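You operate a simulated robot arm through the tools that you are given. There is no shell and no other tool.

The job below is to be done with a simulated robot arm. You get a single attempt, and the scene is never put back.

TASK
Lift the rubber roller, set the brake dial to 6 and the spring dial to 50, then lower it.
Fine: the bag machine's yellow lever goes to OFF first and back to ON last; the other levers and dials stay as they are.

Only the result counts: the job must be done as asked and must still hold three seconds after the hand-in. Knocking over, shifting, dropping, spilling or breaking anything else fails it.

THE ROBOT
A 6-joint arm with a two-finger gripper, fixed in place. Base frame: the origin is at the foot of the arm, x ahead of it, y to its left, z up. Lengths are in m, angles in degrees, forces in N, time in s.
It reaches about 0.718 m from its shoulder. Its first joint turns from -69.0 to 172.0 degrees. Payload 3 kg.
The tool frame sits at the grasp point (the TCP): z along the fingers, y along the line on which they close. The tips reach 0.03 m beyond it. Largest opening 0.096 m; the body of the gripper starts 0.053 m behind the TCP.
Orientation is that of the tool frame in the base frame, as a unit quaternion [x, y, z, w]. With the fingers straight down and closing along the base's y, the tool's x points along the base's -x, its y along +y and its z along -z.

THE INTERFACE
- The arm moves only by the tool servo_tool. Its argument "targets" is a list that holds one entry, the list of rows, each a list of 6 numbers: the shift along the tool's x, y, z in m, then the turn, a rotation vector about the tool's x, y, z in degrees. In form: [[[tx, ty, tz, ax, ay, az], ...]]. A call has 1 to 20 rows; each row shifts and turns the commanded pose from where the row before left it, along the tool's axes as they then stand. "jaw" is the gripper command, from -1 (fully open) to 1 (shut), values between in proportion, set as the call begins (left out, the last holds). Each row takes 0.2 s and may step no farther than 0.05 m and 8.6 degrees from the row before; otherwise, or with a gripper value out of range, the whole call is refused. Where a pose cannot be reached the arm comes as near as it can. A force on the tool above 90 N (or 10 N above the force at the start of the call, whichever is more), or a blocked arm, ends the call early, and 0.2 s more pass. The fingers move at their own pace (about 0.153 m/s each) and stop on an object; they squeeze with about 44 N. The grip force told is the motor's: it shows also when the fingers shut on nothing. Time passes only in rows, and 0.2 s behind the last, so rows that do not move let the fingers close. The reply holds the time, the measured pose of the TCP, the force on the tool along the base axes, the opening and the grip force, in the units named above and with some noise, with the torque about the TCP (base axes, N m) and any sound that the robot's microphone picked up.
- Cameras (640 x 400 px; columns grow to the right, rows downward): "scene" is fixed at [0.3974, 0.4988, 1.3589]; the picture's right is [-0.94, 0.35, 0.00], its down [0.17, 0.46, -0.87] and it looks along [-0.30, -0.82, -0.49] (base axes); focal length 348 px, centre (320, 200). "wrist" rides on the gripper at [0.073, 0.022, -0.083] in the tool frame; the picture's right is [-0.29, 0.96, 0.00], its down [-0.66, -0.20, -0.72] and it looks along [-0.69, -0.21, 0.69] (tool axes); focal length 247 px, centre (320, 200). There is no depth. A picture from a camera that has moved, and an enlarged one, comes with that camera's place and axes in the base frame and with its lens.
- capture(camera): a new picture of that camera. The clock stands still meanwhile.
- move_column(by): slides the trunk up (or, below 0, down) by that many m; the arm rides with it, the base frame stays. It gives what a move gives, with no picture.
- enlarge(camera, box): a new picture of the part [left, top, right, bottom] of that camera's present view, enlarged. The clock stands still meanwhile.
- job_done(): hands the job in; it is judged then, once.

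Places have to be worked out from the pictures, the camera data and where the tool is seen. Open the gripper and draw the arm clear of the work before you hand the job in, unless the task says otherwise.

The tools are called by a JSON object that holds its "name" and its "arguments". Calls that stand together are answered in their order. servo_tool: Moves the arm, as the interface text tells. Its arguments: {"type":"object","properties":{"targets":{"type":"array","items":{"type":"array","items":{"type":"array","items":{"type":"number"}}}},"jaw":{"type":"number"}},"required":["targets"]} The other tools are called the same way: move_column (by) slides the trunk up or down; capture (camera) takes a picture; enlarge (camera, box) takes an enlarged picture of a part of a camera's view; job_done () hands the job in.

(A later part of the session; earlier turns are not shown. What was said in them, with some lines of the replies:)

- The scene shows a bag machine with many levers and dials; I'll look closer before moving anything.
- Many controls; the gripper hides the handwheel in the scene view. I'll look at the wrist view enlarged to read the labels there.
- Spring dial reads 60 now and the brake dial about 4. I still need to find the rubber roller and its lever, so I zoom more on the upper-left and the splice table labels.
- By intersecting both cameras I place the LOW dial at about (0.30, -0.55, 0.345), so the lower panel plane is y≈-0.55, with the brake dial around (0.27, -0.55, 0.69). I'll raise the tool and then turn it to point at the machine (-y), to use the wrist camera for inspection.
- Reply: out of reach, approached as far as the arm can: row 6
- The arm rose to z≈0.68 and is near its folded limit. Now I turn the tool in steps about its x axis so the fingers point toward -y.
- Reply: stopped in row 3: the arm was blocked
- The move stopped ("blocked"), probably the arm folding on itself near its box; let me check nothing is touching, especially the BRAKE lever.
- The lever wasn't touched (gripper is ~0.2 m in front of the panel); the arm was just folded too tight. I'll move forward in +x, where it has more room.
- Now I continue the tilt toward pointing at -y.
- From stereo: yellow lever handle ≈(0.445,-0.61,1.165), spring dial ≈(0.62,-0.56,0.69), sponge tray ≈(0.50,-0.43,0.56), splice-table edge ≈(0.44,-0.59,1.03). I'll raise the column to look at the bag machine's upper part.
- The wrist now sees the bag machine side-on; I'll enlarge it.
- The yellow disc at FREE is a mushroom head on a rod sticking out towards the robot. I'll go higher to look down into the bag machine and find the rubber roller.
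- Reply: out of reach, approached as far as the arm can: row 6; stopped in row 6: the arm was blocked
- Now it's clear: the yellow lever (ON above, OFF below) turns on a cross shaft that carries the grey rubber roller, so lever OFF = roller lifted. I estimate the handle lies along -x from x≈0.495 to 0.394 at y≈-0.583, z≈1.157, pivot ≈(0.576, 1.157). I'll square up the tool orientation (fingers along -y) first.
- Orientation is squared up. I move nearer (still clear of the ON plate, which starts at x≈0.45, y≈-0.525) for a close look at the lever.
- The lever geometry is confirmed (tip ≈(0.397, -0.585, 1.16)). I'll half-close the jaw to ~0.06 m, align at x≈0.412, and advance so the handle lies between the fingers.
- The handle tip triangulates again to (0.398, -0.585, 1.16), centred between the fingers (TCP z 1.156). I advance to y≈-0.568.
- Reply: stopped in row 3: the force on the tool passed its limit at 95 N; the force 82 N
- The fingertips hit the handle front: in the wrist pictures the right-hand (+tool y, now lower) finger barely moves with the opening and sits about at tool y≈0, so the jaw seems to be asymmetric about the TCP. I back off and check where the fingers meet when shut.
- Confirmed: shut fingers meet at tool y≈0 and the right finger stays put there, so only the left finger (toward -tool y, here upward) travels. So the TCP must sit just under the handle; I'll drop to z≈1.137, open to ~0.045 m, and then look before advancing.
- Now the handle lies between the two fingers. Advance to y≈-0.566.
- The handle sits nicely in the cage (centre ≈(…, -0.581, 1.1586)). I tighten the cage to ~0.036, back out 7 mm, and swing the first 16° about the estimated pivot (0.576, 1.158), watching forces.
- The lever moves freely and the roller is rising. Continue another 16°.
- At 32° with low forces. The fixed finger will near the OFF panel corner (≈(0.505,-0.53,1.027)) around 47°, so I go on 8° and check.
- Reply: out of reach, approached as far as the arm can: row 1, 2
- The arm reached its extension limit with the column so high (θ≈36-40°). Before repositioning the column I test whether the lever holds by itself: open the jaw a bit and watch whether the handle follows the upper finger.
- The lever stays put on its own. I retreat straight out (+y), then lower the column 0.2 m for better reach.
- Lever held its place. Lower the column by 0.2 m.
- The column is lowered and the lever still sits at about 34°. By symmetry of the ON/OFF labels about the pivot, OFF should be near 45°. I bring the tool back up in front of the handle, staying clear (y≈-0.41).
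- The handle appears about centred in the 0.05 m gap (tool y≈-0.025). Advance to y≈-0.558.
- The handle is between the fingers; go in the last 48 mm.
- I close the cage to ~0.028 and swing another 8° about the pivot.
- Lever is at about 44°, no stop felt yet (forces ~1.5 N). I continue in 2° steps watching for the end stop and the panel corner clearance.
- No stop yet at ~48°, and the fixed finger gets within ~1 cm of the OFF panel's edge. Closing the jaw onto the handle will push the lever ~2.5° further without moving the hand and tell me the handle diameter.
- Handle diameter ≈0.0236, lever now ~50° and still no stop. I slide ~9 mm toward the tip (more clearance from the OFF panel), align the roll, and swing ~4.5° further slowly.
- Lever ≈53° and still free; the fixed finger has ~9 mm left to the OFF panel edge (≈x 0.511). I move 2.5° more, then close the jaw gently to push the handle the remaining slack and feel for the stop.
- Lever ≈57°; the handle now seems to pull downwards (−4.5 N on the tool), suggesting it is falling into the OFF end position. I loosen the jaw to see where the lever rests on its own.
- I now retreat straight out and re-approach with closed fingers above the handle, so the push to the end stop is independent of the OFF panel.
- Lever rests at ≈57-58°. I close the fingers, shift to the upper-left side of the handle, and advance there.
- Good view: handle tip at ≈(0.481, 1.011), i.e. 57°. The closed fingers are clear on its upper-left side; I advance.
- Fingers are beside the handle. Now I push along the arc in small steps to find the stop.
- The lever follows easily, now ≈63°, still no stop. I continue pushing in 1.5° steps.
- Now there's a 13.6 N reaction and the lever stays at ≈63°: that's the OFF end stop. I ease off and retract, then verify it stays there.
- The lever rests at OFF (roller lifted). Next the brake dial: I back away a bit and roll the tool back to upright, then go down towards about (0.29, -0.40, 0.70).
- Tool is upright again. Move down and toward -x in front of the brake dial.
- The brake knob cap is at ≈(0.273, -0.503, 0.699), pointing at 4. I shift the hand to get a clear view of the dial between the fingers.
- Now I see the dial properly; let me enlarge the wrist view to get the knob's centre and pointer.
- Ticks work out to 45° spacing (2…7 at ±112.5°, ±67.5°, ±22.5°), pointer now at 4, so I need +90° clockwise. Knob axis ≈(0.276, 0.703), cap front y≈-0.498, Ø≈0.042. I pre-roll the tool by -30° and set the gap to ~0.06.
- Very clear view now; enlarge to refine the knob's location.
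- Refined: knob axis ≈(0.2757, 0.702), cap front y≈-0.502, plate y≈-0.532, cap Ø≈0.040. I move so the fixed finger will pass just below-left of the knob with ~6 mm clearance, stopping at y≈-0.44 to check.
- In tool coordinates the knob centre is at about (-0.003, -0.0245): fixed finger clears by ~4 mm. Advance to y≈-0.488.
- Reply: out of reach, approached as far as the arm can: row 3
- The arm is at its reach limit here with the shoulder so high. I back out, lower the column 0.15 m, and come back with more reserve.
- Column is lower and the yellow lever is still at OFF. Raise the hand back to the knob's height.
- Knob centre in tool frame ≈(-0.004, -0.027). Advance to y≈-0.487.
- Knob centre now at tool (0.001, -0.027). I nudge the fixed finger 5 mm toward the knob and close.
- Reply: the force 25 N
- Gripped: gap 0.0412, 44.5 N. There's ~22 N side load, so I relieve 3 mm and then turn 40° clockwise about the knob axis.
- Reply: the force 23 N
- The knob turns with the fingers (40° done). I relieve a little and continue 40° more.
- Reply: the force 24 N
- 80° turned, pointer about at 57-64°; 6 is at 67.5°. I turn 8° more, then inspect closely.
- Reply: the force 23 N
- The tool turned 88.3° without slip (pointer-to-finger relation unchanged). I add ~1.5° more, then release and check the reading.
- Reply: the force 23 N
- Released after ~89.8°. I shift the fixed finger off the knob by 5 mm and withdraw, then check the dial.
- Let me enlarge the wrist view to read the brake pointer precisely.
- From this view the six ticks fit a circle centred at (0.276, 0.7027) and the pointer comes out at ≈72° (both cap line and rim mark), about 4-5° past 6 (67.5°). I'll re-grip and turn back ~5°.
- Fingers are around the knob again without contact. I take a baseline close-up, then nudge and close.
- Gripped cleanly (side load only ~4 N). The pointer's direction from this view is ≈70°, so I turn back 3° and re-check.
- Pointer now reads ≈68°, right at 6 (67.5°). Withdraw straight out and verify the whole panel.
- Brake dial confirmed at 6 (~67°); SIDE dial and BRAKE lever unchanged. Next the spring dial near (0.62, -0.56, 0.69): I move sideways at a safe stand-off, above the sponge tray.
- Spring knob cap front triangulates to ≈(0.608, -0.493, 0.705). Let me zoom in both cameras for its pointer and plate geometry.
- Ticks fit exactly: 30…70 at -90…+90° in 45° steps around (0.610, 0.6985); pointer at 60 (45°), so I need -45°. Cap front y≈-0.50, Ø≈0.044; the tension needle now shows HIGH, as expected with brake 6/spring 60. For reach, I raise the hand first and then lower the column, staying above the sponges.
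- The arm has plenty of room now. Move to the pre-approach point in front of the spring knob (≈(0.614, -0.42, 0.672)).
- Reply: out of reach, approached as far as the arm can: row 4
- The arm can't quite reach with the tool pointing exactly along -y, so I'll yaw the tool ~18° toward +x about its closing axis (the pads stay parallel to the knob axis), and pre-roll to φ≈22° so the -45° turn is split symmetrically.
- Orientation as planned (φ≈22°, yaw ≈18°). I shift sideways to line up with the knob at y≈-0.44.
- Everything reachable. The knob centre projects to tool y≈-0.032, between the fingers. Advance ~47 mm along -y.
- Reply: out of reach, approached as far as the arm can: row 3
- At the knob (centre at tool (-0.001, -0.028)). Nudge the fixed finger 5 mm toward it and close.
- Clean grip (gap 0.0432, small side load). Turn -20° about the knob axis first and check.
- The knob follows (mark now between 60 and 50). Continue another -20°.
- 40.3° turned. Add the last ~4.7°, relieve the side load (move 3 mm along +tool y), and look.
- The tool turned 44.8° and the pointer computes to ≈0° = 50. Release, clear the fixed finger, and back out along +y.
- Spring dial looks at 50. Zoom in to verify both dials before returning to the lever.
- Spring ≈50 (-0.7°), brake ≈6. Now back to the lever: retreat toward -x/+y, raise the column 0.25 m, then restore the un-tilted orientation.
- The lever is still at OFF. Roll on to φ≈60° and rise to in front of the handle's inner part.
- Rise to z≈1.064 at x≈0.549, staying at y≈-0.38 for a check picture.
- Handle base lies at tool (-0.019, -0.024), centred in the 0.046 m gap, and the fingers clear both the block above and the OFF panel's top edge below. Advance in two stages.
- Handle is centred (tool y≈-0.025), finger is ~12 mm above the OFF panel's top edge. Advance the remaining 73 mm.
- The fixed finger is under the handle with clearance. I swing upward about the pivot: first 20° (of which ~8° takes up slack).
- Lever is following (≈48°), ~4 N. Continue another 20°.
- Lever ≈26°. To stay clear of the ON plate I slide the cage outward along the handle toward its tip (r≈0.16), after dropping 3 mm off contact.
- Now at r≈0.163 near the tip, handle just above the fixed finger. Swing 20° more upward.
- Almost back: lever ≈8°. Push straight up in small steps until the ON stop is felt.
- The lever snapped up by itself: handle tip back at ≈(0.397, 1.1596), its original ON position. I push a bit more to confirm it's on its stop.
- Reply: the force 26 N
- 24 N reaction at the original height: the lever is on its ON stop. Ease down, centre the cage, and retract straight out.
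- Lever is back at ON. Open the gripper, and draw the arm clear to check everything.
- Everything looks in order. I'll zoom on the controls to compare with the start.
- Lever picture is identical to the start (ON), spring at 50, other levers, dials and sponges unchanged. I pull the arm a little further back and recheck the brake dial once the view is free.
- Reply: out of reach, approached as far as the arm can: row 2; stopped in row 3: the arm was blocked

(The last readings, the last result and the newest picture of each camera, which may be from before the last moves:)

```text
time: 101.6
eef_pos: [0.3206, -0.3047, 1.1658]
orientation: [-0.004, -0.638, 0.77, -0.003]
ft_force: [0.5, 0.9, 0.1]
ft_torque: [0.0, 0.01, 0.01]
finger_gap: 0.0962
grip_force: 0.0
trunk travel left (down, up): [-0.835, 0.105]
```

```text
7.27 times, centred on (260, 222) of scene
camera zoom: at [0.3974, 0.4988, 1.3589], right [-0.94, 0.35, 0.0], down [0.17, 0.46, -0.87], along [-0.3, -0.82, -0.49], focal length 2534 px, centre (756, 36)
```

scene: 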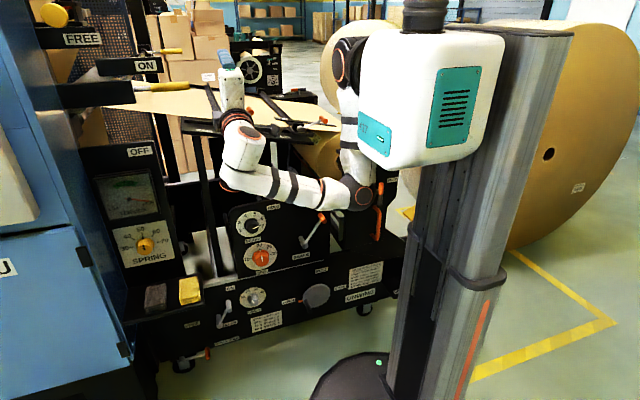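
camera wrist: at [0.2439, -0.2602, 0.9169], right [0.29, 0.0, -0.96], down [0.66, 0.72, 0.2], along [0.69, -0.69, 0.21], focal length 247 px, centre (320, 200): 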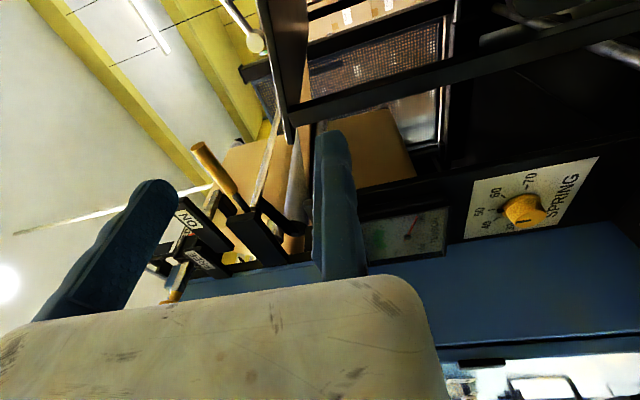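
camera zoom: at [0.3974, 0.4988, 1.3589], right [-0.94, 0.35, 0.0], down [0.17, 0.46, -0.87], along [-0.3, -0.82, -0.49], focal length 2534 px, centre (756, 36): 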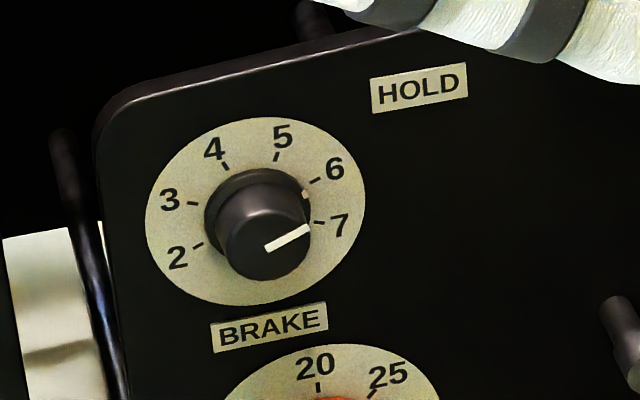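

Let me measure the brake pointer once more with the highest zoom.

{"name": "enlarge", "arguments": {"camera": "scene", "box": [236, 206, 276, 234]}}

{"name": "enlarge", "arguments": {"camera": "scene", "box": [122, 222, 170, 256]}}

```text
14.29 times, centred on (256, 220) of scene
camera zoom: at [0.3974, 0.4988, 1.3589], right [-0.94, 0.35, 0.0], down [0.17, 0.46, -0.87], along [-0.3, -0.82, -0.49], focal length 4978 px, centre (1234, -86)
```

zoom: 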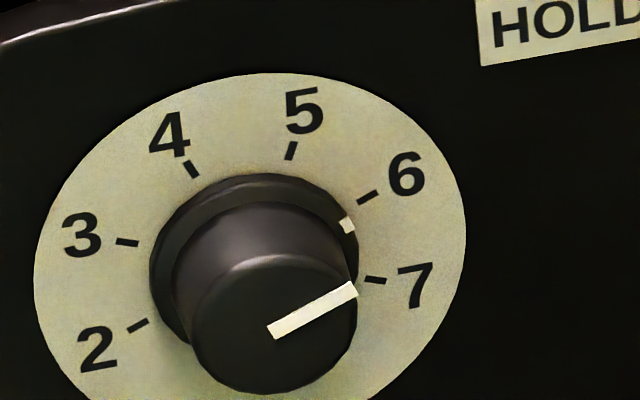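

```text
11.76 times, centred on (146, 239) of scene
camera zoom: at [0.3974, 0.4988, 1.3589], right [-0.94, 0.35, 0.0], down [0.17, 0.46, -0.87], along [-0.3, -0.82, -0.49], focal length 4099 px, centre (2367, -259)
```

zoom: 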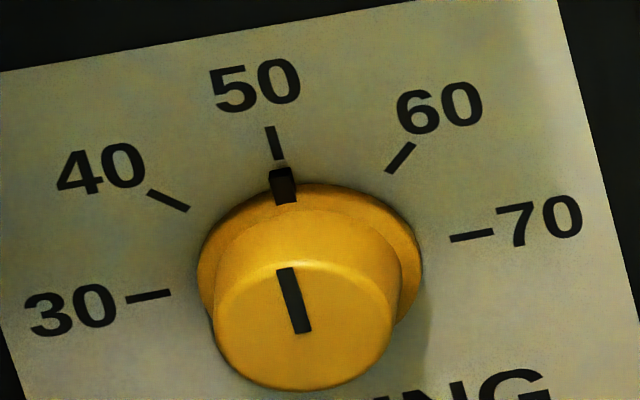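

At high zoom the brake pointer is parallel to the 6 tick and the spring pointer to the 50 tick. The yellow lever is back at ON, the gripper is open and the arm is clear, so I hand in.

{"name": "job_done", "arguments": {}}

```text
The job is handed in.
```

The job is handed in. The brake dial is at 6, the spring dial is at 50, and the yellow lever is back at ON with the rubber roller down.

- **Order:** I moved the yellow lever to OFF first, which lifted the roller. Then I set both dials and brought the lever back to ON last.
- **Yellow lever:** it reached its stop at both OFF and ON. In the final pictures it sits exactly where it was at the start.
- **Brake dial:** it went about 3 to 5 degrees past 6 on the first turn, so I turned it back. The pointer now lines up with the 6 mark to within about 2 degrees.
- **Spring dial:** the pointer lines up with the 50 mark.
- **Bump on the lever:** on my first approach the fingers pushed against the front of the handle, at about 95 N. I backed off, and the lever had not moved and nothing was damaged.
- **Everything else:** the other levers, dials and sponges I compared look the same as at the start.
- **Tension gauge:** it now reads HIGH; it was in the green at the start. It rose after the brake change and was still HIGH once the spring dial was set and the roller lowered. The task gave no target for it, so I left it.

The gripper is open and the arm is well back from the machine.
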